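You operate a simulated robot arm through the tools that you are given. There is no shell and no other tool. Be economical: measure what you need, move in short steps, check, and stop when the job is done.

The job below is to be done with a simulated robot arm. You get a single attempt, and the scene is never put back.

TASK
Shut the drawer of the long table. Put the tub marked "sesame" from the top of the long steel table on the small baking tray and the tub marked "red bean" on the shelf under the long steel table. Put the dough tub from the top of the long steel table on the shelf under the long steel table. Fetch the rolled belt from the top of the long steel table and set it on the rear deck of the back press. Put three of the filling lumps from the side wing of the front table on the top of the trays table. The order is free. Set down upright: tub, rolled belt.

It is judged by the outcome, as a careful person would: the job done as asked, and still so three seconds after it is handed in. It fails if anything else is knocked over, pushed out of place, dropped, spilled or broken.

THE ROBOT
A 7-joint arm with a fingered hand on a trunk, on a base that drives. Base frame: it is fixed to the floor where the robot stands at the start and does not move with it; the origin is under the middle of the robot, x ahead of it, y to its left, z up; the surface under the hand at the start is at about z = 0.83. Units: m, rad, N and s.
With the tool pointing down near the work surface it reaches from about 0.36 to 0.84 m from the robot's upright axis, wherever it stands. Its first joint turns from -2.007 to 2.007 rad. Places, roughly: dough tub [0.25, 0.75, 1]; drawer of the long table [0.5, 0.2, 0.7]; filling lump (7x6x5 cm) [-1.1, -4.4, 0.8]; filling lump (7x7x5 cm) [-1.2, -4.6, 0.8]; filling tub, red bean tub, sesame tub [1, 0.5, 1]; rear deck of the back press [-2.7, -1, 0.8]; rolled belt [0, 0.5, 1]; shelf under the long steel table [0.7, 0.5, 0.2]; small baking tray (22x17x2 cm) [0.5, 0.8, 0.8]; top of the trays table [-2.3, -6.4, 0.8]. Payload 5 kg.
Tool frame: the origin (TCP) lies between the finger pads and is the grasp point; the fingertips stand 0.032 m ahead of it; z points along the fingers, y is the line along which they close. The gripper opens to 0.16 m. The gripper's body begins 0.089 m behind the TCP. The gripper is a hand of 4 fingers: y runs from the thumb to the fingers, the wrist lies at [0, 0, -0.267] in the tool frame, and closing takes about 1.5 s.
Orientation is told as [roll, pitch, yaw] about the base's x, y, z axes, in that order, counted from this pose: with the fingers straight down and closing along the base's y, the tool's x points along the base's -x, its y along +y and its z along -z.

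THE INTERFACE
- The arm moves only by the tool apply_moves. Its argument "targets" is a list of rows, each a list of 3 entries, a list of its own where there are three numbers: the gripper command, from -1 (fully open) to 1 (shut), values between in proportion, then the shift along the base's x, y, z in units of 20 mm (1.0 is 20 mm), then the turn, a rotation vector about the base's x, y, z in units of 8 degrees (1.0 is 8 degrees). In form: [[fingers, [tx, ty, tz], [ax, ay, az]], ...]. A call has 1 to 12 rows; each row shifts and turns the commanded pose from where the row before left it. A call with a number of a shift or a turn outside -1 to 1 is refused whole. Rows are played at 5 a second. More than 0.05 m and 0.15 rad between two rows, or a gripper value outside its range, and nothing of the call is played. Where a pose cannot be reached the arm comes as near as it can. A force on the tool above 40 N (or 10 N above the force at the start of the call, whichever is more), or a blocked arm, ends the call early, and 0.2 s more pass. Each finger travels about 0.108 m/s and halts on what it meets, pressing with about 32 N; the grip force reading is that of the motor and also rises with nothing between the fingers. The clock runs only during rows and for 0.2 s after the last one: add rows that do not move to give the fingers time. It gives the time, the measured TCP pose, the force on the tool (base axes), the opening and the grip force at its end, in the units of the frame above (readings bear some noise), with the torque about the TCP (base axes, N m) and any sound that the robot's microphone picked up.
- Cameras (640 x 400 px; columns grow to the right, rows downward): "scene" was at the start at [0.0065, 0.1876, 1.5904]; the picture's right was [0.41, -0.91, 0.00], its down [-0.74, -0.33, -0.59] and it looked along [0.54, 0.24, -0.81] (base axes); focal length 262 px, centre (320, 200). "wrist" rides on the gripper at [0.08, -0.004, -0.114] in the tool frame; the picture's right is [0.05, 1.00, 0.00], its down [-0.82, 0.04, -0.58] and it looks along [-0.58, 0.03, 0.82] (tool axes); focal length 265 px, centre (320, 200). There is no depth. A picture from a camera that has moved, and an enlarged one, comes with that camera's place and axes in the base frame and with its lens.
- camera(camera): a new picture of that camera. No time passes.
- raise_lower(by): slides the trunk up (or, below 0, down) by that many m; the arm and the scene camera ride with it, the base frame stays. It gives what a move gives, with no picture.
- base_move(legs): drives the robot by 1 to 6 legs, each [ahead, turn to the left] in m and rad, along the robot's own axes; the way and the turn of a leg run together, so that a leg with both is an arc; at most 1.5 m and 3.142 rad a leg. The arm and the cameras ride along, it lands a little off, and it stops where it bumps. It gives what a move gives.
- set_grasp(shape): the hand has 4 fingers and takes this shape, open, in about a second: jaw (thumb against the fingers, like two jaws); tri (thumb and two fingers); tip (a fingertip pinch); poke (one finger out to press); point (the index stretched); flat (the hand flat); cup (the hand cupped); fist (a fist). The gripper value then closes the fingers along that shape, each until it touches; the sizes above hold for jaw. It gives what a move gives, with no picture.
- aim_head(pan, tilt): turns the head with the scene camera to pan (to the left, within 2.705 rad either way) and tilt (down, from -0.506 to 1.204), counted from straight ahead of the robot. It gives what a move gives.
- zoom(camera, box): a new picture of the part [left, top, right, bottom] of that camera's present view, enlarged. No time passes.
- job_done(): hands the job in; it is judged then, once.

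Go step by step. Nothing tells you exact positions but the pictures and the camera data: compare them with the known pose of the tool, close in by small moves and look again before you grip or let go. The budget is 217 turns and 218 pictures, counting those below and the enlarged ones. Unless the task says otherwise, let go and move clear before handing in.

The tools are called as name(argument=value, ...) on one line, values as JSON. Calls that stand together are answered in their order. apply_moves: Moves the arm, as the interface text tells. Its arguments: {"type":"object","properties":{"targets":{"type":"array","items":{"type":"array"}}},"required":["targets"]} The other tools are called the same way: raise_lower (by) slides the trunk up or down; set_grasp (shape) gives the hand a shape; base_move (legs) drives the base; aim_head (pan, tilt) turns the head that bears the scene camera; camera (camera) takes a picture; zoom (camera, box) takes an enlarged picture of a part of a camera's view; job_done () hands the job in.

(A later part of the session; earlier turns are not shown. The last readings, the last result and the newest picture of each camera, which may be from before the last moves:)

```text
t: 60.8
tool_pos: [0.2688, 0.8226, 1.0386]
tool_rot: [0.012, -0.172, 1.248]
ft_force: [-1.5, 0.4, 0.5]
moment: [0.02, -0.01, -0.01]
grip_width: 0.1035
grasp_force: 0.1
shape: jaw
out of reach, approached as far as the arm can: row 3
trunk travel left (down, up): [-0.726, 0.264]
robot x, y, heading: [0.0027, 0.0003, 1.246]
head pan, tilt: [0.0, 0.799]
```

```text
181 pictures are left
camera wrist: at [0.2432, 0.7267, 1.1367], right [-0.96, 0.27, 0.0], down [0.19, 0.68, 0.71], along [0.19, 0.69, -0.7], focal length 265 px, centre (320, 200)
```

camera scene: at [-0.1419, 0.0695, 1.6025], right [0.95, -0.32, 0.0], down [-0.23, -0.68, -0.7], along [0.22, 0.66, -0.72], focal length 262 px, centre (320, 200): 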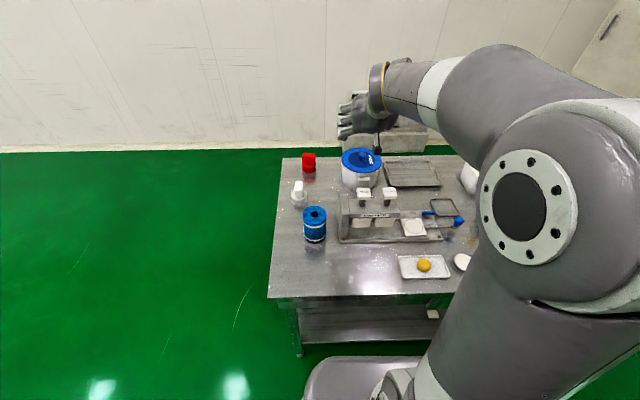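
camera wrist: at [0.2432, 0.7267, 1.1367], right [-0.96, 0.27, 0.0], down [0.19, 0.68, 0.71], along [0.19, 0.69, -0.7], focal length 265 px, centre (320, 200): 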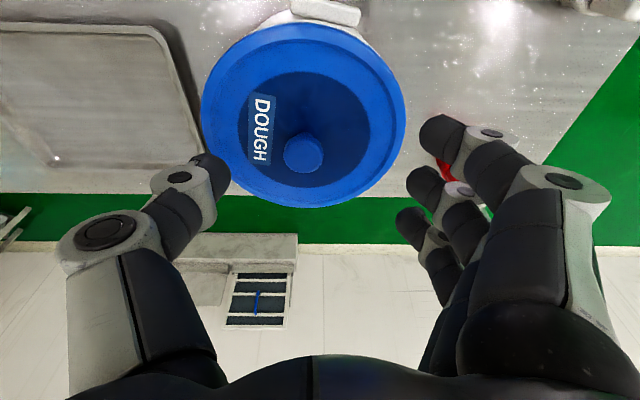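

The hand is at its reach limit. I'll check the gap between my base and the table before driving a little closer.

aim_head(pan=0.0, tilt=1.2)

camera(camera="scene")

```text
t: 61.7
tool_pos: [0.2692, 0.8226, 1.0388]
tool_rot: [0.012, -0.173, 1.247]
ft_force: [-0.1, 0.3, 0.1]
moment: [-0.01, -0.01, 0.0]
grip_width: 0.1038
grasp_force: 0.1
shape: jaw
trunk travel left (down, up): [-0.726, 0.264]
robot x, y, heading: [-0.0026, -0.0, 1.247]
head pan, tilt: [0.0, 1.201]
```

```text
180 pictures are left
camera scene: at [-0.1501, 0.0458, 1.5748], right [0.95, -0.32, 0.0], down [-0.29, -0.88, -0.36], along [0.11, 0.34, -0.93], focal length 262 px, centre (320, 200)
```

scene: 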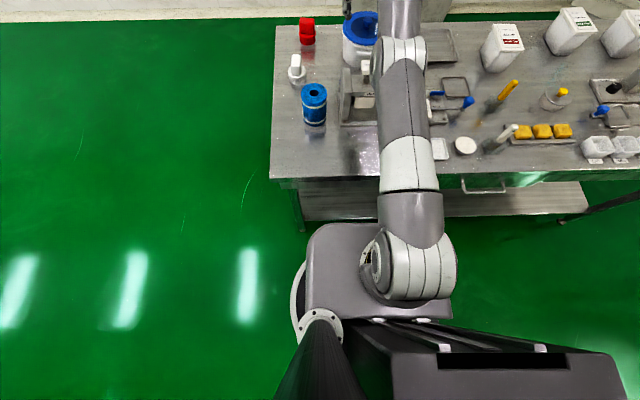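

The base has ~11 cm to the shelf edge, so I'll drive 5 cm closer and bring the hand back above the knob.

base_move(legs=[[0.05, 0]])

aim_head(pan=0.0, tilt=0.8)

apply_moves(targets=[[-0.3, [0, -0.6, 0], [0, 0, 0]], [-0.3, [0, -0.6, 0], [-0.6, 0.2, 0]], [-0.3, [0, -0.4, 0], [-0.6, 0.2, 0]]])

camera(camera="wrist")

zoom(camera="scene", box=[320, 120, 420, 200])

```text
t: 62.6
tool_pos: [0.2846, 0.8687, 1.0373]
tool_rot: [0.015, -0.171, 1.246]
ft_force: [0.4, -0.1, 0.3]
moment: [-0.05, 0.04, 0.02]
grip_width: 0.1035
grasp_force: 0.1
shape: jaw
trunk travel left (down, up): [-0.726, 0.264]
robot x, y, heading: [0.016, 0.0483, 1.251]
head pan, tilt: [0.0, 1.201]
```

```text
t: 63.5
tool_pos: [0.2848, 0.867, 1.038]
tool_rot: [0.015, -0.172, 1.246]
ft_force: [0.0, 0.4, 0.8]
moment: [-0.03, 0.0, 0.0]
grip_width: 0.1035
grasp_force: 0.0
shape: jaw
trunk travel left (down, up): [-0.726, 0.264]
robot x, y, heading: [0.0169, 0.0454, 1.252]
head pan, tilt: [0.0, 0.799]
```

```text
t: 64.2
tool_pos: [0.2639, 0.8376, 1.0373]
tool_rot: [0.016, -0.038, 1.247]
ft_force: [1.0, -0.3, -0.1]
moment: [0.01, 0.08, 0.03]
grip_width: 0.1036
grasp_force: 0.0
shape: jaw
out of reach, approached as far as the arm can: row 1, 2, 3
trunk travel left (down, up): [-0.726, 0.264]
robot x, y, heading: [0.0135, 0.0481, 1.252]
head pan, tilt: [0.0, 0.799]
```

```text
179 pictures are left
camera wrist: at [0.2437, 0.757, 1.1468], right [-0.96, 0.27, 0.01], down [0.22, 0.76, 0.61], along [0.15, 0.59, -0.79], focal length 265 px, centre (320, 200)
```

wrist: 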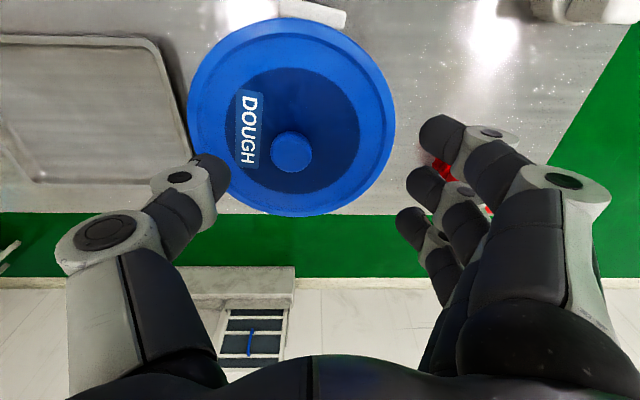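

```text
5.00 times, centred on (370, 160) of scene
camera zoom: at [-0.1264, 0.1144, 1.6026], right [0.95, -0.31, 0.0], down [-0.23, -0.68, -0.7], along [0.22, 0.66, -0.72], focal length 1309 px, centre (70, 400)
```

zoom: 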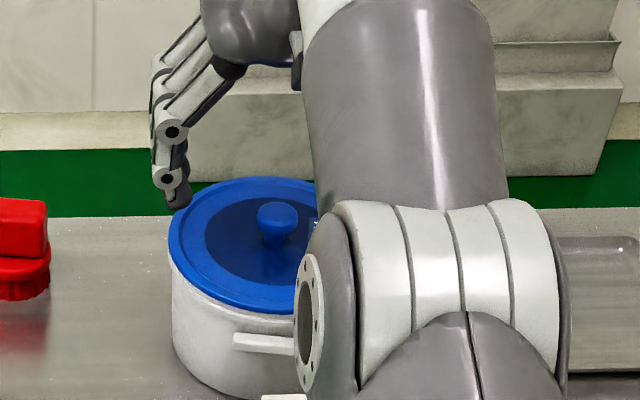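

apply_moves(targets=[[-0.3, [0.55, 0.1, 0], [0.5, -0.16, 0]], [-0.3, [0.55, 0.1, -0.6], [0.2, -0.07, 0]], [-0.3, [0, 0, -0.8], [0, 0, 0]], [-0.3, [0, 0, 0], [0, 0, 0]]])

camera(camera="wrist")

zoom(camera="scene", box=[320, 120, 420, 200])

```text
t: 65.2
tool_pos: [0.2873, 0.8421, 1.0079]
tool_rot: [0.016, -0.096, 1.246]
ft_force: [-0.4, -0.7, -0.7]
moment: [-0.02, -0.01, 0.02]
grip_width: 0.1037
grasp_force: 0.1
shape: jaw
trunk travel left (down, up): [-0.726, 0.264]
robot x, y, heading: [0.0157, 0.0471, 1.249]
head pan, tilt: [0.0, 0.799]
```

```text
177 pictures are left
camera wrist: at [0.2641, 0.7546, 1.1133], right [-0.96, 0.27, 0.01], down [0.21, 0.73, 0.66], along [0.17, 0.63, -0.76], focal length 265 px, centre (320, 200)
```

wrist: 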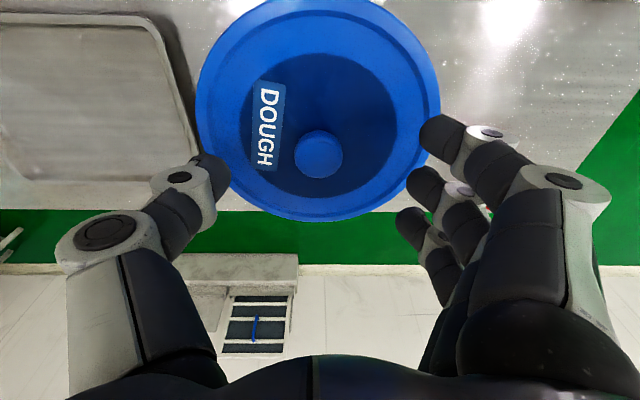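

```text
5.00 times, centred on (370, 160) of scene
camera zoom: at [-0.1271, 0.1151, 1.6025], right [0.95, -0.32, 0.0], down [-0.23, -0.68, -0.7], along [0.22, 0.66, -0.72], focal length 1309 px, centre (70, 400)
```

zoom: 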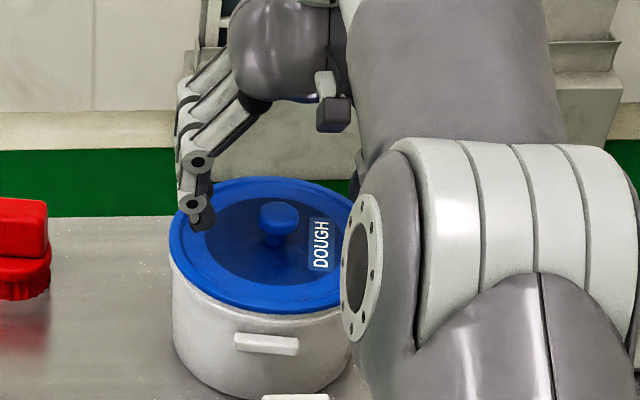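

Centred now. Descending to the lid level and closing.

apply_moves(targets=[[-0.3, [0, -0.1, -0.6], [0, 0, 0]], [-0.3, [0, 0, -0.6], [0, 0, 0]], [-0.3, [0, 0, -0.5], [0, 0, 0]], [0, [0, 0, 0], [0, 0, 0]]])

apply_moves(targets=[[0.5, [0, 0, 0], [0, 0, 0]], [1, [0, 0, 0], [0, 0, 0]], [1, [0, 0, 0], [0, 0, 0]], [1, [0, 0, 0], [0, 0, 0]], [1, [0, 0, 0], [0, 0, 0]], [1, [0, 0, 0], [0, 0, 0]], [1, [0, 0, 0], [0, 0, 0]]])

camera(camera="wrist")

zoom(camera="scene", box=[320, 120, 420, 200])

```text
t: 66.2
tool_pos: [0.2853, 0.8405, 0.9767]
tool_rot: [0.017, -0.101, 1.248]
ft_force: [-2.9, 2.4, 15.2]
moment: [-0.08, 1.21, -0.24]
grip_width: 0.0831
grasp_force: 0.0
shape: jaw
trunk travel left (down, up): [-0.726, 0.264]
robot x, y, heading: [0.0177, 0.0433, 1.251]
head pan, tilt: [0.0, 0.799]
```

```text
t: 67.8
tool_pos: [0.2882, 0.8395, 0.9752]
tool_rot: [0.015, -0.102, 1.246]
ft_force: [13.8, -0.5, 25.3]
moment: [-0.27, 0.25, 0.03]
grip_width: 0.0223
grasp_force: 31.4
shape: jaw
trunk travel left (down, up): [-0.726, 0.264]
robot x, y, heading: [0.0146, 0.0459, 1.245]
head pan, tilt: [0.0, 0.799]
```

```text
175 pictures are left
camera wrist: at [0.2644, 0.7513, 1.0795], right [-0.96, 0.27, 0.01], down [0.21, 0.72, 0.66], along [0.17, 0.64, -0.75], focal length 265 px, centre (320, 200)
```

wrist: 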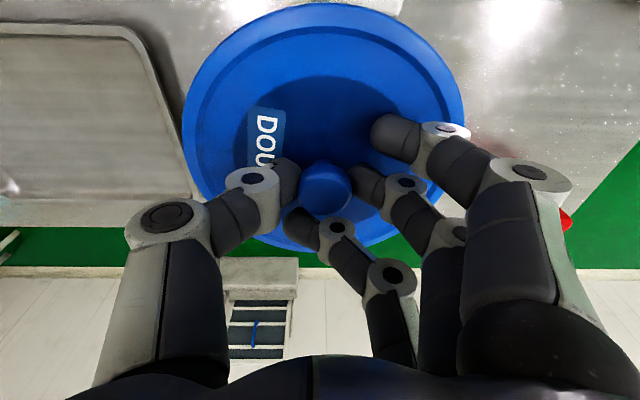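

```text
5.00 times, centred on (370, 160) of scene
camera zoom: at [-0.1262, 0.1122, 1.6028], right [0.95, -0.32, 0.0], down [-0.23, -0.68, -0.7], along [0.22, 0.66, -0.72], focal length 1309 px, centre (70, 400)
```

zoom: 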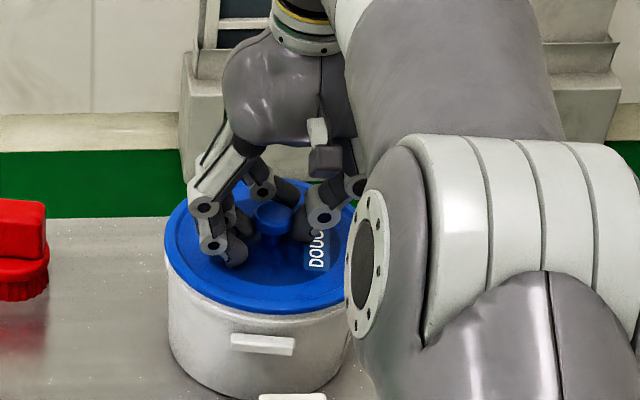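

The fingers now close on the neck under the knob's cap (2.2 cm). Lifting gently.

apply_moves(targets=[[1, [0, 0, 0.4], [0, 0, 0]], [1, [0, 0, 0.4], [0, 0, 0]], [1, [0, 0, 0.4], [0, 0, 0]], [1, [0, 0, 0.4], [0, 0, 0]], [1, [0, 0, 0], [0, 0, 0]]])

zoom(camera="scene", box=[320, 120, 420, 200])

```text
t: 69.0
tool_pos: [0.2872, 0.8419, 1.0051]
tool_rot: [0.012, -0.097, 1.246]
ft_force: [0.5, 0.4, -13.3]
moment: [-0.04, -0.05, 0.02]
grip_width: 0.0166
grasp_force: 32.1
shape: jaw
trunk travel left (down, up): [-0.726, 0.264]
robot x, y, heading: [0.0108, 0.047, 1.252]
head pan, tilt: [0.0, 0.799]
```

```text
5.00 times, centred on (370, 160) of scene
camera zoom: at [-0.1264, 0.1167, 1.6024], right [0.95, -0.32, 0.0], down [-0.23, -0.68, -0.7], along [0.22, 0.66, -0.72], focal length 1309 px, centre (70, 400)
```

zoom: 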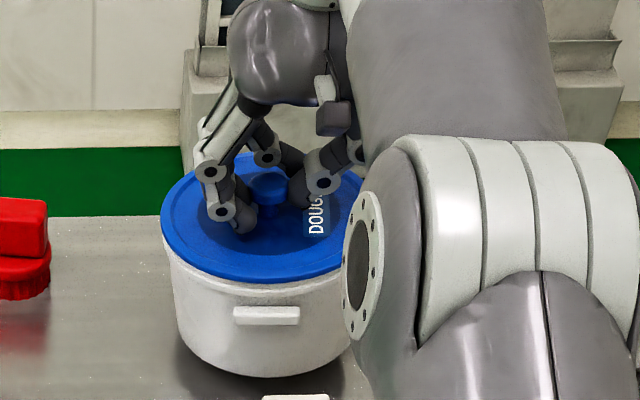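

The whole tub lifts (about 13 N), level. I'll raise the trunk to clear the press and look behind before reversing.

raise_lower(by=0.25)

aim_head(pan=2.6, tilt=0.6)

camera(camera="scene")

aim_head(pan=-2.6, tilt=0.6)

camera(camera="scene")

```text
t: 71.6
tool_pos: [0.2883, 0.8424, 1.2553]
tool_rot: [0.013, -0.097, 1.244]
ft_force: [0.3, -0.2, -13.4]
moment: [-0.05, -0.05, 0.0]
grip_width: 0.0166
grasp_force: 31.6
shape: jaw
trunk travel left (down, up): [-0.976, 0.014]
robot x, y, heading: [0.0159, 0.0466, 1.25]
head pan, tilt: [0.0, 0.799]
```

```text
t: 74.0
tool_pos: [0.2869, 0.8415, 1.2548]
tool_rot: [0.014, -0.095, 1.245]
ft_force: [0.0, -0.5, -13.8]
moment: [-0.06, -0.03, 0.01]
grip_width: 0.017
grasp_force: 32.1
shape: jaw
trunk travel left (down, up): [-0.976, 0.014]
robot x, y, heading: [0.013, 0.0453, 1.252]
head pan, tilt: [2.601, 0.6]
```

```text
172 pictures are left
camera scene: at [-0.2189, -0.0171, 1.8695], right [-0.65, 0.76, 0.0], down [0.43, 0.37, -0.83], along [-0.63, -0.54, -0.56], focal length 262 px, centre (320, 200)
```

scene: 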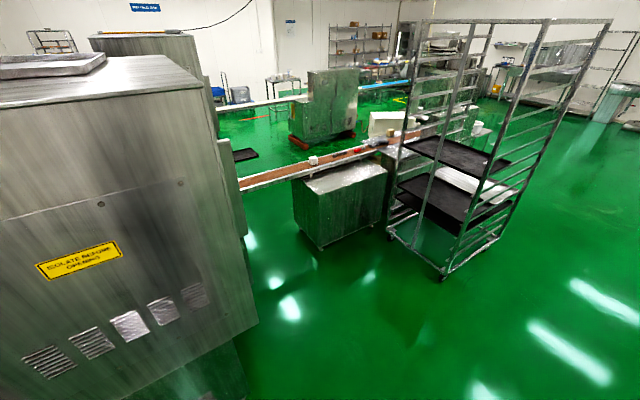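

```text
t: 78.0
tool_pos: [0.2877, 0.8439, 1.2553]
tool_rot: [0.013, -0.096, 1.247]
ft_force: [0.2, -0.3, -14.0]
moment: [-0.02, 0.01, -0.01]
grip_width: 0.0167
grasp_force: 32.1
shape: jaw
trunk travel left (down, up): [-0.976, 0.014]
robot x, y, heading: [0.019, 0.0468, 1.254]
head pan, tilt: [-2.601, 0.6]
```

```text
171 pictures are left
camera scene: at [-0.1324, -0.0458, 1.8695], right [-0.98, -0.22, 0.0], down [-0.12, 0.55, -0.83], along [0.18, -0.81, -0.56], focal length 262 px, centre (320, 200)
```

scene: 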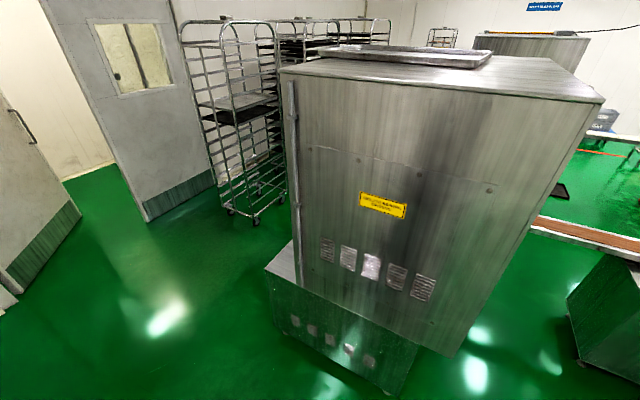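

A large machine stands behind me, its base about 0.75–1.0 m back, so I can reverse about 0.48 m. I'll do that, draw the tub in and lower the trunk in front of the table.

base_move(legs=[[-0.47, 0]])

apply_moves(targets=[[1, [-0.315, -0.949, 0], [0, 0, 0]], [1, [-0.315, -0.949, 0], [0, 0, 0]], [1, [-0.315, -0.949, 0], [0, 0, 0]], [1, [-0.315, -0.949, 0], [0, 0, 0]], [1, [-0.315, -0.949, 0], [0, 0, 0]], [1, [-0.315, -0.949, 0], [0, 0, 0]], [1, [-0.315, -0.949, 0], [0, 0, 0]], [1, [-0.315, -0.949, 0], [0, 0, 0]]])

aim_head(pan=-0.1, tilt=1.0)

camera(camera="scene")

```text
t: 80.8
tool_pos: [0.1413, 0.3924, 1.2557]
tool_rot: [0.014, -0.099, 1.243]
ft_force: [0.7, 0.2, -13.6]
moment: [0.0, -0.01, 0.0]
grip_width: 0.0169
grasp_force: 31.7
shape: jaw
trunk travel left (down, up): [-0.976, 0.014]
robot x, y, heading: [-0.1336, -0.403, 1.245]
head pan, tilt: [-2.601, 0.6]
```

```text
t: 82.7
tool_pos: [0.0907, 0.2407, 1.2573]
tool_rot: [0.013, -0.096, 1.242]
ft_force: [-0.3, -1.5, -14.0]
moment: [-0.04, -0.07, -0.01]
grip_width: 0.0168
grasp_force: 32.2
shape: jaw
trunk travel left (down, up): [-0.976, 0.014]
robot x, y, heading: [-0.1345, -0.4021, 1.248]
head pan, tilt: [-2.601, 0.6]
```

```text
t: 84.9
tool_pos: [0.0907, 0.24, 1.2556]
tool_rot: [0.013, -0.095, 1.243]
ft_force: [0.3, 0.0, -13.4]
moment: [-0.04, -0.01, 0.01]
grip_width: 0.0166
grasp_force: 31.6
shape: jaw
trunk travel left (down, up): [-0.976, 0.014]
robot x, y, heading: [-0.1344, -0.4004, 1.244]
head pan, tilt: [-0.099, 1.0]
```

```text
170 pictures are left
camera scene: at [-0.273, -0.3435, 1.8374], right [0.91, -0.41, 0.0], down [-0.35, -0.77, -0.54], along [0.22, 0.49, -0.84], focal length 262 px, centre (320, 200)
```

scene: 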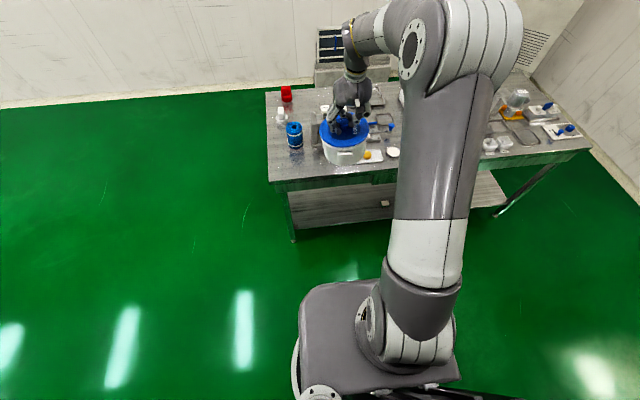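

The tub hangs in front of the table with ~3 cm clearance. I'll shift it a bit left (away from the drawer) and back slightly, then lower.

apply_moves(targets=[[1, [-0.958, 0.187, 0], [0, 0, 0]], [1, [-0.958, 0.187, 0], [0, 0, 0]], [1, [-0.958, 0.187, 0], [0, 0, 0]], [1, [-0.958, 0.187, 0], [0, 0, 0]], [1, [-0.958, 0.187, 0], [0, 0, 0]]])

raise_lower(by=-0.35)

camera(camera="scene")

```text
t: 86.1
tool_pos: [-0.0063, 0.2597, 1.2548]
tool_rot: [0.014, -0.097, 1.244]
ft_force: [0.1, 0.4, -14.5]
moment: [-0.04, -0.03, 0.0]
grip_width: 0.0166
grasp_force: 32.1
shape: jaw
trunk travel left (down, up): [-0.976, 0.014]
robot x, y, heading: [-0.1313, -0.4039, 1.248]
head pan, tilt: [-0.099, 1.0]
```

```text
t: 89.5
tool_pos: [-0.0066, 0.2591, 0.9058]
tool_rot: [0.014, -0.099, 1.244]
ft_force: [-0.1, 0.7, -13.2]
moment: [-0.08, -0.03, -0.01]
grip_width: 0.0166
grasp_force: 32.1
shape: jaw
trunk travel left (down, up): [-0.626, 0.364]
robot x, y, heading: [-0.131, -0.4015, 1.238]
head pan, tilt: [-0.099, 1.0]
```

```text
169 pictures are left
camera scene: at [-0.2734, -0.3438, 1.4874], right [0.91, -0.41, 0.0], down [-0.35, -0.77, -0.54], along [0.22, 0.49, -0.84], focal length 262 px, centre (320, 200)
```

scene: 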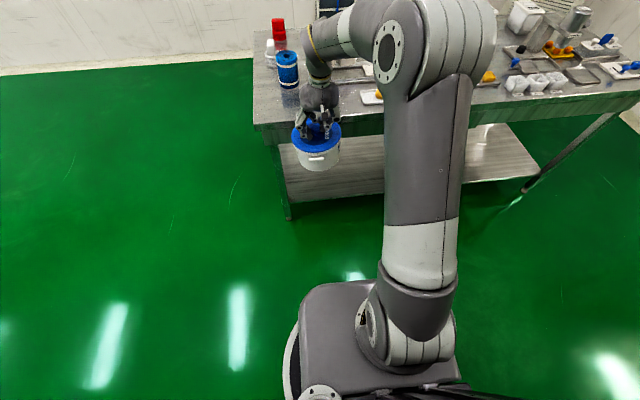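

Clear so far; continuing down to shelf level.

raise_lower(by=-0.4)

raise_lower(by=-0.1)

aim_head(pan=0.15, tilt=0.6)

camera(camera="scene")

camera(camera="wrist")

```text
t: 93.4
tool_pos: [-0.0067, 0.2579, 0.5061]
tool_rot: [0.013, -0.098, 1.242]
ft_force: [0.4, 0.2, -13.1]
moment: [-0.08, -0.07, 0.03]
grip_width: 0.0165
grasp_force: 32.1
shape: jaw
trunk travel left (down, up): [-0.226, 0.764]
robot x, y, heading: [-0.1337, -0.3998, 1.246]
head pan, tilt: [-0.099, 1.0]
```

```text
t: 94.7
tool_pos: [-0.0052, 0.2577, 0.4061]
tool_rot: [0.015, -0.095, 1.242]
ft_force: [-0.1, 0.4, -14.6]
moment: [-0.06, -0.02, -0.03]
grip_width: 0.0167
grasp_force: 31.9
shape: jaw
trunk travel left (down, up): [-0.126, 0.864]
robot x, y, heading: [-0.1345, -0.4035, 1.242]
head pan, tilt: [-0.099, 1.0]
```

```text
t: 95.6
tool_pos: [-0.0055, 0.2578, 0.4049]
tool_rot: [0.014, -0.096, 1.242]
ft_force: [0.8, -0.2, -13.1]
moment: [-0.05, -0.03, -0.01]
grip_width: 0.0167
grasp_force: 32.0
shape: jaw
trunk travel left (down, up): [-0.126, 0.864]
robot x, y, heading: [-0.1362, -0.405, 1.248]
head pan, tilt: [0.15, 0.6]
```

```text
168 pictures are left
camera scene: at [-0.2867, -0.3207, 1.0192], right [0.98, -0.17, 0.0], down [-0.1, -0.56, -0.82], along [0.14, 0.81, -0.57], focal length 262 px, centre (320, 200)
```

scene: 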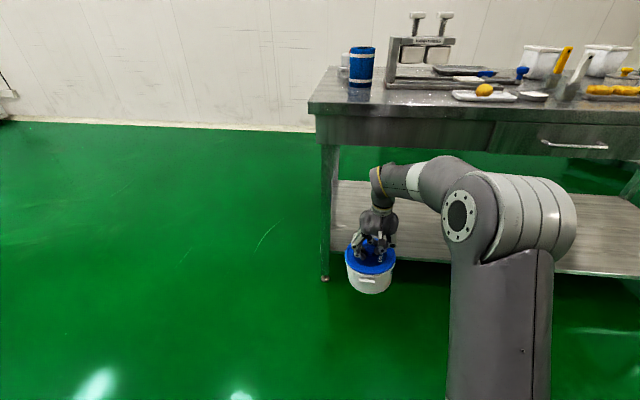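

```text
167 pictures are left
camera wrist: at [-0.029, 0.1709, 0.5104], right [-0.96, 0.27, 0.01], down [0.21, 0.73, 0.65], along [0.17, 0.63, -0.76], focal length 265 px, centre (320, 200)
```

wrist: 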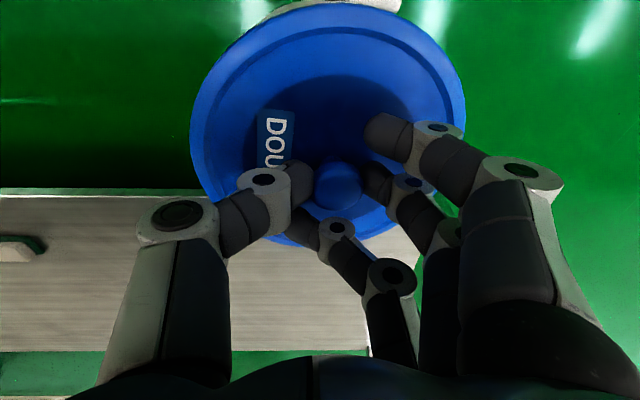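

There is an apron along the table down to z≈0.69, so a vertical hand would be tight; the shelf front is at z≈0.19. I'll tilt the hand in small amounts and see whether the tub stays hanging upright.

apply_moves(targets=[[1, [0, 0, 0], [0.47, -0.16, 0]], [1, [0, 0, 0], [0.47, -0.16, 0]], [1, [0, 0, 0], [0.47, -0.16, 0]], [1, [0, 0, 0], [0, 0, 0]]])

zoom(camera="scene", box=[300, 140, 500, 320])

```text
t: 96.6
tool_pos: [-0.005, 0.2595, 0.4051]
tool_rot: [0.015, -0.304, 1.243]
ft_force: [-0.7, 0.4, -14.0]
moment: [-0.19, 0.03, -0.02]
grip_width: 0.0168
grasp_force: 31.5
shape: jaw
trunk travel left (down, up): [-0.126, 0.864]
robot x, y, heading: [-0.1344, -0.4028, 1.247]
head pan, tilt: [0.15, 0.6]
```

```text
2.22 times, centred on (400, 230) of scene
camera zoom: at [-0.2868, -0.3207, 1.0193], right [0.98, -0.17, 0.0], down [-0.1, -0.56, -0.82], along [0.14, 0.81, -0.57], focal length 582 px, centre (142, 133)
```

zoom: 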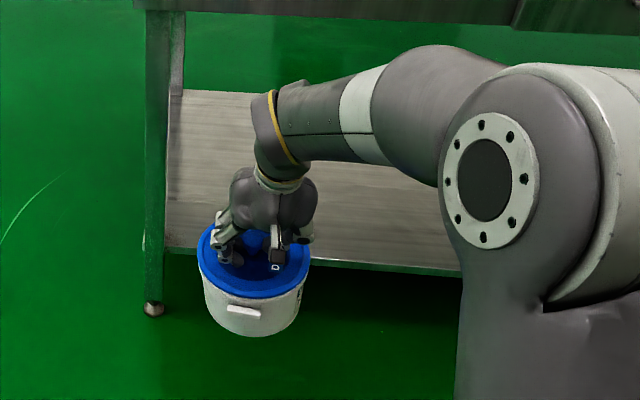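

apply_moves(targets=[[1, [0, 0, 0], [0.47, -0.16, 0]], [1, [0, 0, 0], [0.47, -0.16, 0]], [1, [0, 0, 0], [0.47, -0.16, 0]], [1, [0, 0, 0], [0, 0, 0]]])

zoom(camera="scene", box=[300, 140, 500, 320])

camera(camera="wrist")

```text
t: 97.6
tool_pos: [-0.0059, 0.2587, 0.4051]
tool_rot: [0.014, -0.512, 1.243]
ft_force: [0.0, 0.2, -13.4]
moment: [-0.34, 0.08, 0.01]
grip_width: 0.0168
grasp_force: 31.8
shape: jaw
trunk travel left (down, up): [-0.126, 0.864]
robot x, y, heading: [-0.1352, -0.3981, 1.246]
head pan, tilt: [0.15, 0.6]
```

```text
2.22 times, centred on (400, 230) of scene
camera zoom: at [-0.2868, -0.3207, 1.0193], right [0.98, -0.17, 0.0], down [-0.1, -0.56, -0.82], along [0.14, 0.81, -0.57], focal length 582 px, centre (142, 133)
```

zoom: 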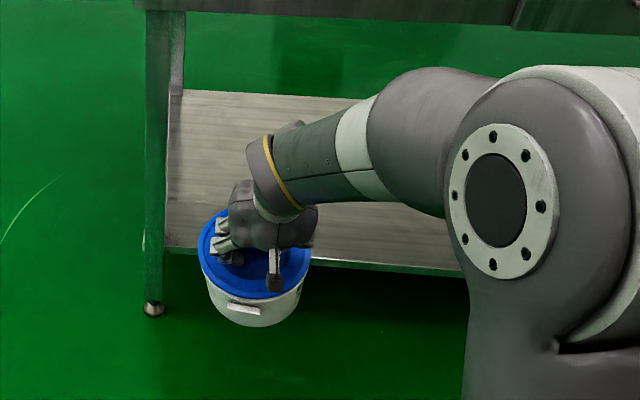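

```text
164 pictures are left
camera wrist: at [-0.0406, 0.1379, 0.4645], right [-0.96, 0.27, -0.01], down [0.11, 0.41, 0.9], along [0.25, 0.87, -0.43], focal length 265 px, centre (320, 200)
```

wrist: 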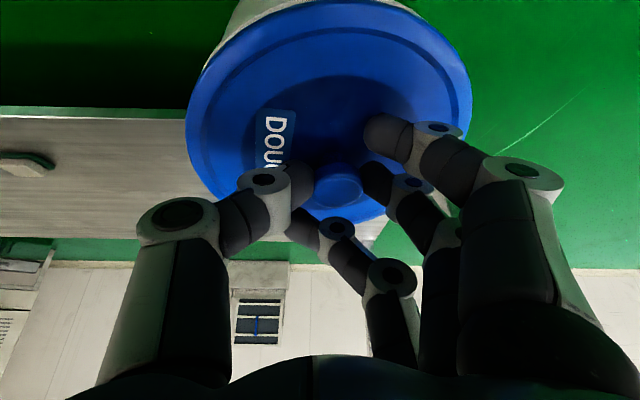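

The tub follows the hand's tilt (~24°) but is held firmly; it will right itself on touchdown. Extending towards the shelf.

apply_moves(targets=[[1, [0.287, 0.958, 0], [0, 0, 0]], [1, [0.287, 0.958, 0], [0, 0, 0]], [1, [0.287, 0.958, 0], [0, 0, 0]], [1, [0.287, 0.958, 0], [0, 0, 0]], [1, [0.287, 0.958, 0], [0, 0, 0]], [1, [0.287, 0.958, 0], [0, 0, 0]], [1, [0.287, 0.958, 0], [0, 0, 0]]])

camera(camera="scene")

```text
t: 99.2
tool_pos: [0.0353, 0.3915, 0.4051]
tool_rot: [0.013, -0.511, 1.243]
ft_force: [-0.6, -0.1, -12.5]
moment: [-0.34, 0.1, -0.04]
grip_width: 0.0167
grasp_force: 32.2
shape: jaw
trunk travel left (down, up): [-0.126, 0.864]
robot x, y, heading: [-0.1335, -0.3988, 1.249]
head pan, tilt: [0.15, 0.6]
```

```text
163 pictures are left
camera scene: at [-0.2867, -0.3206, 1.0193], right [0.98, -0.17, 0.0], down [-0.1, -0.56, -0.82], along [0.14, 0.81, -0.57], focal length 262 px, centre (320, 200)
```

scene: 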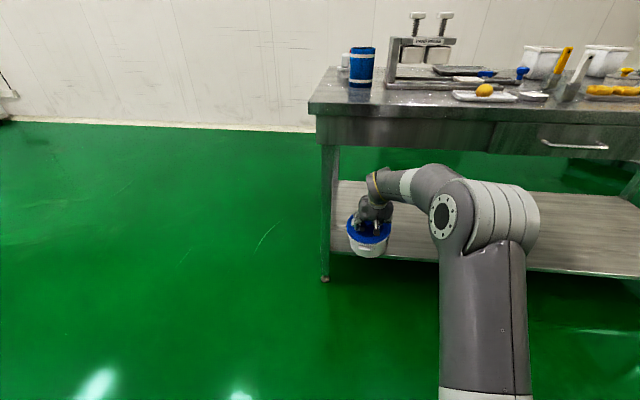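

apply_moves(targets=[[1, [0.287, 0.958, 0], [0, 0, 0]], [1, [0.287, 0.958, 0], [0, 0, 0]], [1, [0.287, 0.958, 0], [0, 0, 0]], [1, [0.287, 0.958, 0], [0, 0, 0]]])

zoom(camera="scene", box=[300, 100, 560, 300])

camera(camera="wrist")

```text
t: 100.2
tool_pos: [0.0573, 0.469, 0.4059]
tool_rot: [0.013, -0.511, 1.242]
ft_force: [-0.6, 0.0, -13.9]
moment: [-0.3, 0.11, 0.03]
grip_width: 0.0169
grasp_force: 31.8
shape: jaw
trunk travel left (down, up): [-0.126, 0.864]
robot x, y, heading: [-0.1333, -0.4036, 1.247]
head pan, tilt: [0.15, 0.6]
```

```text
2.00 times, centred on (430, 200) of scene
camera zoom: at [-0.2867, -0.3205, 1.0193], right [0.98, -0.17, 0.0], down [-0.1, -0.56, -0.82], along [0.14, 0.81, -0.57], focal length 524 px, centre (100, 200)
```

zoom: 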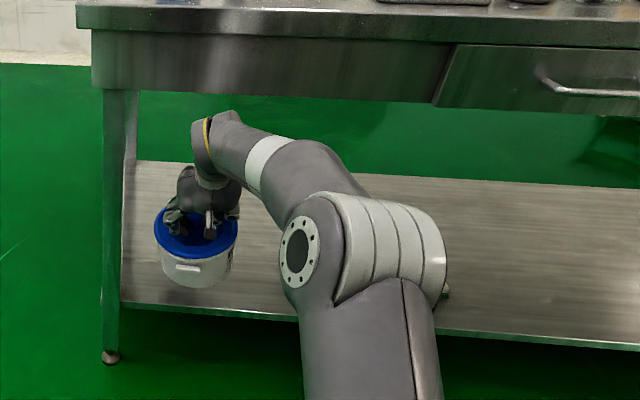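

```text
161 pictures are left
camera wrist: at [0.0223, 0.3493, 0.4645], right [-0.96, 0.27, -0.01], down [0.11, 0.42, 0.9], along [0.25, 0.87, -0.43], focal length 265 px, centre (320, 200)
```

wrist: 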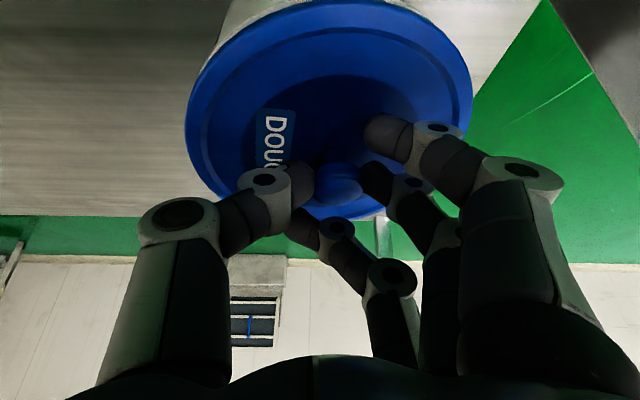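

The tub is over the shelf. I'll drive in 8 cm more so I keep reach for rolling it upright.

base_move(legs=[[0.08, 0]])

apply_moves(targets=[[1, [-0.287, -0.958, 0], [0, 0, 0]], [1, [-0.287, -0.958, 0], [0, 0, 0]], [1, [-0.14, -0.48, 0], [0, 0, 0]], [1, [0, 0, -0.6], [0, 0, 0]], [1, [0, 0, -0.6], [0, 0, 0]], [1, [0, 0, -0.6], [0, 0, 0]], [1, [0, 0, 0], [0, 0, 0]]])

zoom(camera="scene", box=[300, 100, 560, 300])

```text
t: 101.2
tool_pos: [0.0824, 0.5487, 0.405]
tool_rot: [0.014, -0.512, 1.245]
ft_force: [-0.6, -0.5, -14.3]
moment: [-0.3, 0.06, -0.02]
grip_width: 0.0168
grasp_force: 31.6
shape: jaw
trunk travel left (down, up): [-0.126, 0.864]
robot x, y, heading: [-0.1081, -0.3211, 1.243]
head pan, tilt: [0.15, 0.6]
```

```text
t: 102.8
tool_pos: [0.0681, 0.5004, 0.3683]
tool_rot: [0.016, -0.512, 1.244]
ft_force: [-0.1, -1.0, -13.1]
moment: [-0.27, 0.08, -0.01]
grip_width: 0.0167
grasp_force: 32.6
shape: jaw
trunk travel left (down, up): [-0.126, 0.864]
robot x, y, heading: [-0.1091, -0.3229, 1.248]
head pan, tilt: [0.15, 0.6]
```

```text
2.00 times, centred on (430, 200) of scene
camera zoom: at [-0.2605, -0.2423, 1.0193], right [0.99, -0.17, 0.0], down [-0.1, -0.56, -0.82], along [0.14, 0.81, -0.57], focal length 524 px, centre (100, 200)
```

zoom: 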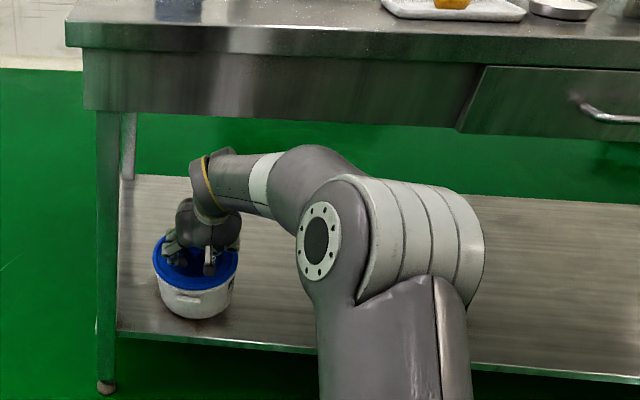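

apply_moves(targets=[[1, [0, 0, -0.3], [0, 0, 0]], [1, [0, 0, -0.3], [0, 0, 0]], [1, [0, 0, -0.3], [0, 0, 0]], [1, [0, 0, 0], [0, 0, 0]]])

zoom(camera="scene", box=[330, 180, 460, 280])

```text
t: 103.8
tool_pos: [0.0681, 0.5015, 0.3573]
tool_rot: [0.017, -0.522, 1.246]
ft_force: [3.7, 4.6, 17.4]
moment: [-0.07, 0.78, -0.23]
grip_width: 0.0172
grasp_force: 32.3
shape: jaw
trunk travel left (down, up): [-0.126, 0.864]
robot x, y, heading: [-0.1074, -0.3228, 1.249]
head pan, tilt: [0.15, 0.6]
```

```text
4.00 times, centred on (395, 230) of scene
camera zoom: at [-0.2608, -0.2445, 1.0199], right [0.98, -0.17, 0.0], down [-0.1, -0.56, -0.83], along [0.14, 0.81, -0.56], focal length 1048 px, centre (20, 80)
```

zoom: 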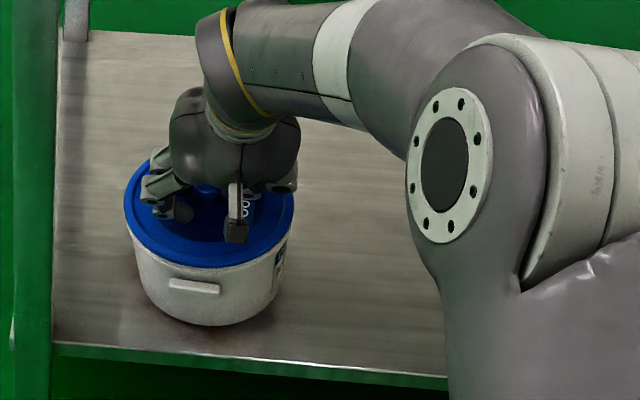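

Touchdown of the near edge. Now rolling the tub upright by moving forward and slightly down.

apply_moves(targets=[[1, [0.19, 0.64, 0.05], [0, 0, 0]], [1, [0.19, 0.64, -0.05], [0, 0, 0]], [1, [0.19, 0.64, -0.1], [0, 0, 0]], [1, [0.19, 0.64, -0.15], [0, 0, 0]], [1, [0, 0, 0], [0, 0, 0]]])

zoom(camera="scene", box=[330, 180, 460, 280])

```text
t: 105.0
tool_pos: [0.0766, 0.5517, 0.3514]
tool_rot: [0.017, -0.513, 1.245]
ft_force: [-7.0, -7.6, 15.3]
moment: [-0.85, 1.23, 0.39]
grip_width: 0.0172
grasp_force: 32.2
shape: jaw
trunk travel left (down, up): [-0.126, 0.864]
robot x, y, heading: [-0.108, -0.3211, 1.247]
head pan, tilt: [0.15, 0.6]
```

```text
4.00 times, centred on (395, 230) of scene
camera zoom: at [-0.2611, -0.245, 1.0195], right [0.99, -0.17, 0.0], down [-0.1, -0.56, -0.83], along [0.14, 0.81, -0.56], focal length 1048 px, centre (20, 80)
```

zoom: 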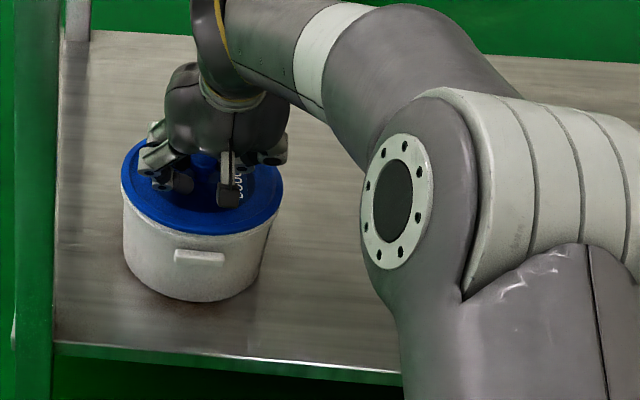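

apply_moves(targets=[[1, [0.19, 0.64, -0.2], [0, 0, 0]], [1, [0.05, 0.2, -0.2], [0, 0, 0]], [1, [0, 0, 0], [0, 0, 0]]])

zoom(camera="scene", box=[330, 180, 460, 280])

camera(camera="wrist")

```text
t: 105.6
tool_pos: [0.0864, 0.5689, 0.3504]
tool_rot: [0.017, -0.528, 1.242]
ft_force: [-1.0, -6.7, 17.2]
moment: [-0.72, 1.11, 0.25]
grip_width: 0.0172
grasp_force: 31.9
shape: jaw
trunk travel left (down, up): [-0.126, 0.864]
robot x, y, heading: [-0.1075, -0.3229, 1.251]
head pan, tilt: [0.15, 0.6]
stopped in row 2: the force on the tool passed its limit at 43 N (the readings are from after the stop); the commanded pose is now the measured one
```

```text
4.00 times, centred on (395, 230) of scene
camera zoom: at [-0.261, -0.245, 1.0193], right [0.99, -0.17, 0.0], down [-0.1, -0.56, -0.83], along [0.14, 0.81, -0.56], focal length 1048 px, centre (20, 80)
```

zoom: 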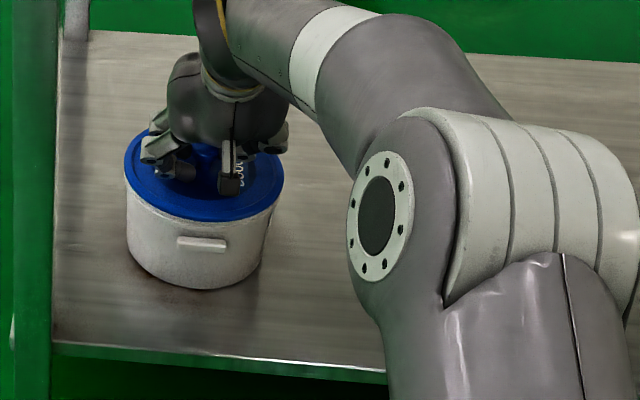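

```text
156 pictures are left
camera wrist: at [0.0521, 0.4477, 0.4078], right [-0.96, 0.27, -0.01], down [0.1, 0.4, 0.91], along [0.25, 0.87, -0.42], focal length 265 px, centre (320, 200)
```

wrist: 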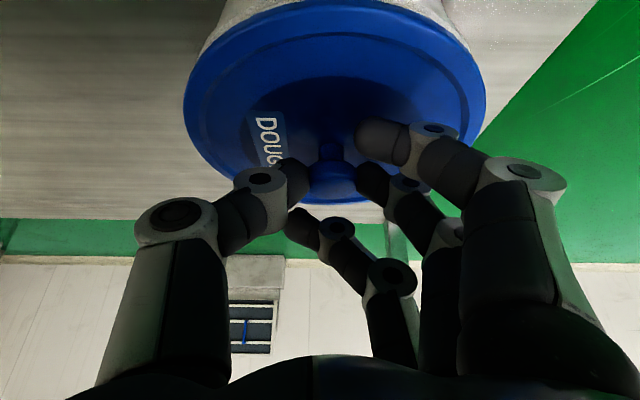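

Nearly upright; I'll loosen the fingers gradually so the tub settles while still caged.

apply_moves(targets=[[0.78, [0, 0, 0], [0, 0, 0]], [0.74, [0, 0, 0], [0, 0, 0]], [0.72, [0, 0, 0], [0, 0, 0]], [0.7, [0, 0, 0], [0, 0, 0]], [0.68, [0, 0, 0], [0, 0, 0]], [0.64, [0, 0, 0], [0, 0, 0]]])

zoom(camera="scene", box=[330, 180, 460, 280])

camera(camera="wrist")

```text
t: 107.0
tool_pos: [0.0855, 0.5695, 0.3519]
tool_rot: [0.018, -0.529, 1.243]
ft_force: [-13.8, -0.1, 37.0]
moment: [-0.43, 1.37, -0.08]
grip_width: 0.0315
grasp_force: 0.1
shape: jaw
trunk travel left (down, up): [-0.126, 0.864]
robot x, y, heading: [-0.1113, -0.3232, 1.251]
head pan, tilt: [0.15, 0.6]
```

```text
4.00 times, centred on (395, 230) of scene
camera zoom: at [-0.2616, -0.2464, 1.0196], right [0.99, -0.17, 0.0], down [-0.1, -0.55, -0.83], along [0.14, 0.81, -0.56], focal length 1048 px, centre (20, 80)
```

zoom: 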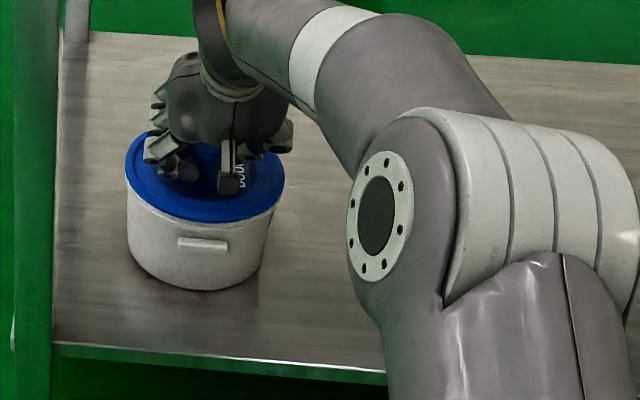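

```text
154 pictures are left
camera wrist: at [0.051, 0.4477, 0.4096], right [-0.96, 0.27, -0.01], down [0.1, 0.4, 0.91], along [0.25, 0.88, -0.41], focal length 265 px, centre (320, 200)
```

wrist: 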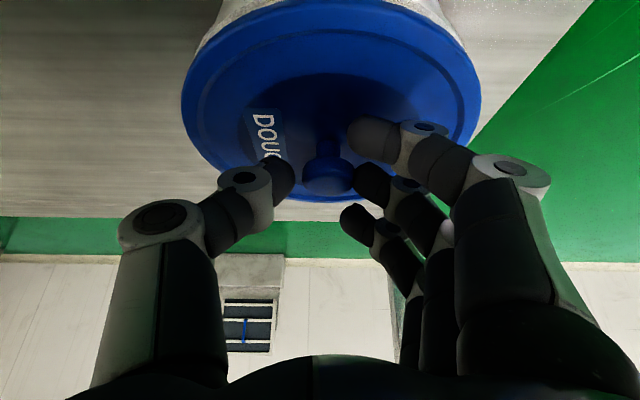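

apply_moves(targets=[[0.4, [0, 0, 0.3], [0, 0, 0]], [0, [0, 0, 0.3], [0, 0, 0]], [-0.3, [0, 0, 0.3], [0, 0, 0]], [-0.3, [0, 0, 0], [0, 0, 0]]])

camera(camera="wrist")

zoom(camera="scene", box=[330, 180, 460, 280])

```text
t: 108.0
tool_pos: [0.0867, 0.5672, 0.3619]
tool_rot: [0.016, -0.518, 1.244]
ft_force: [-0.1, -0.9, 0.5]
moment: [0.0, -0.02, -0.01]
grip_width: 0.1035
grasp_force: 0.0
shape: jaw
trunk travel left (down, up): [-0.126, 0.864]
robot x, y, heading: [-0.1081, -0.3187, 1.243]
head pan, tilt: [0.15, 0.6]
```

```text
153 pictures are left
camera wrist: at [0.0516, 0.4471, 0.4214], right [-0.96, 0.27, -0.01], down [0.1, 0.41, 0.91], along [0.25, 0.87, -0.42], focal length 265 px, centre (320, 200)
```

wrist: 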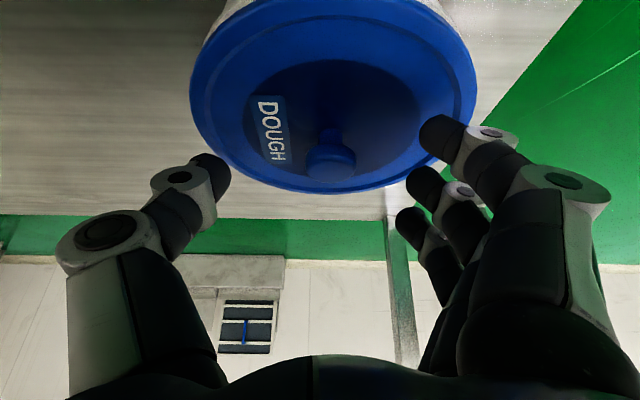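

```text
4.00 times, centred on (395, 230) of scene
camera zoom: at [-0.2608, -0.2434, 1.0192], right [0.99, -0.17, 0.0], down [-0.1, -0.56, -0.82], along [0.14, 0.81, -0.57], focal length 1048 px, centre (20, 80)
```

zoom: 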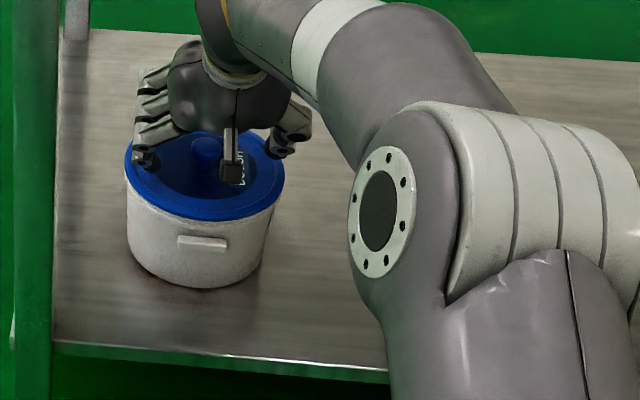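

The dough tub stands free and upright on the shelf. I'll rise a little, then back away.

apply_moves(targets=[[-0.3, [0, 0, 0.9], [0, 0, 0]], [-0.3, [-0.2, -0.7, 0.9], [0, 0, 0]], [-0.3, [-0.287, -0.958, 0], [0, 0, 0]], [-0.3, [-0.287, -0.958, 0], [0, 0, 0]], [-0.3, [-0.287, -0.958, 0], [0, 0, 0]], [-0.3, [-0.287, -0.958, 0], [0, 0, 0]], [-0.3, [-0.287, -0.958, 0], [0, 0, 0]], [-0.3, [-0.287, -0.958, 0], [0, 0, 0]], [-0.3, [-0.287, -0.958, 0], [0, 0, 0]], [-0.3, [-0.287, -0.958, 0], [0, 0, 0]], [-0.3, [-0.287, -0.958, 0], [0, 0, 0]], [-0.3, [-0.287, -0.958, 0], [0, 0, 0]]])

base_move(legs=[[-0.07, 0]])

camera(camera="scene")

camera(camera="wrist")

```text
t: 110.6
tool_pos: [0.0256, 0.3632, 0.4001]
tool_rot: [0.015, -0.519, 1.244]
ft_force: [0.1, -1.0, -0.4]
moment: [0.01, -0.02, 0.04]
grip_width: 0.1035
grasp_force: 0.1
shape: jaw
trunk travel left (down, up): [-0.126, 0.864]
robot x, y, heading: [-0.1076, -0.3251, 1.251]
head pan, tilt: [0.15, 0.6]
```

```text
t: 111.7
tool_pos: [0.001, 0.2959, 0.3994]
tool_rot: [0.015, -0.521, 1.246]
ft_force: [0.2, 0.5, 0.3]
moment: [0.03, 0.01, 0.0]
grip_width: 0.1038
grasp_force: 0.1
shape: jaw
trunk travel left (down, up): [-0.126, 0.864]
robot x, y, heading: [-0.1307, -0.3924, 1.249]
head pan, tilt: [0.15, 0.6]
```

```text
151 pictures are left
camera scene: at [-0.2835, -0.3116, 1.0194], right [0.99, -0.17, 0.0], down [-0.1, -0.56, -0.83], along [0.14, 0.81, -0.56], focal length 262 px, centre (320, 200)
```

scene: 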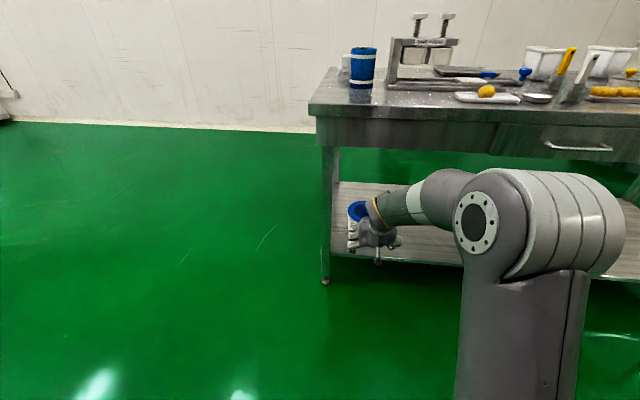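

```text
150 pictures are left
camera wrist: at [-0.0328, 0.1745, 0.459], right [-0.96, 0.27, -0.01], down [0.1, 0.41, 0.91], along [0.25, 0.87, -0.42], focal length 265 px, centre (320, 200)
```

wrist: 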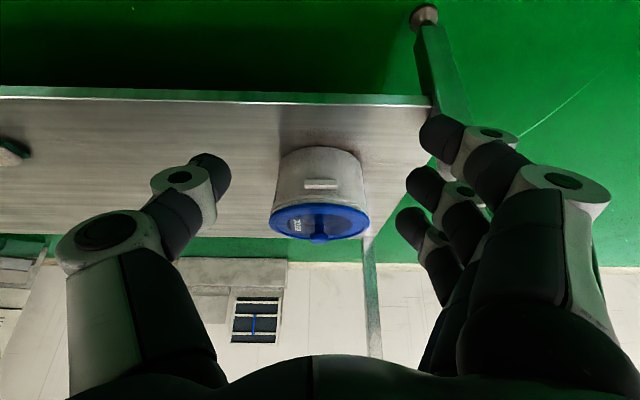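

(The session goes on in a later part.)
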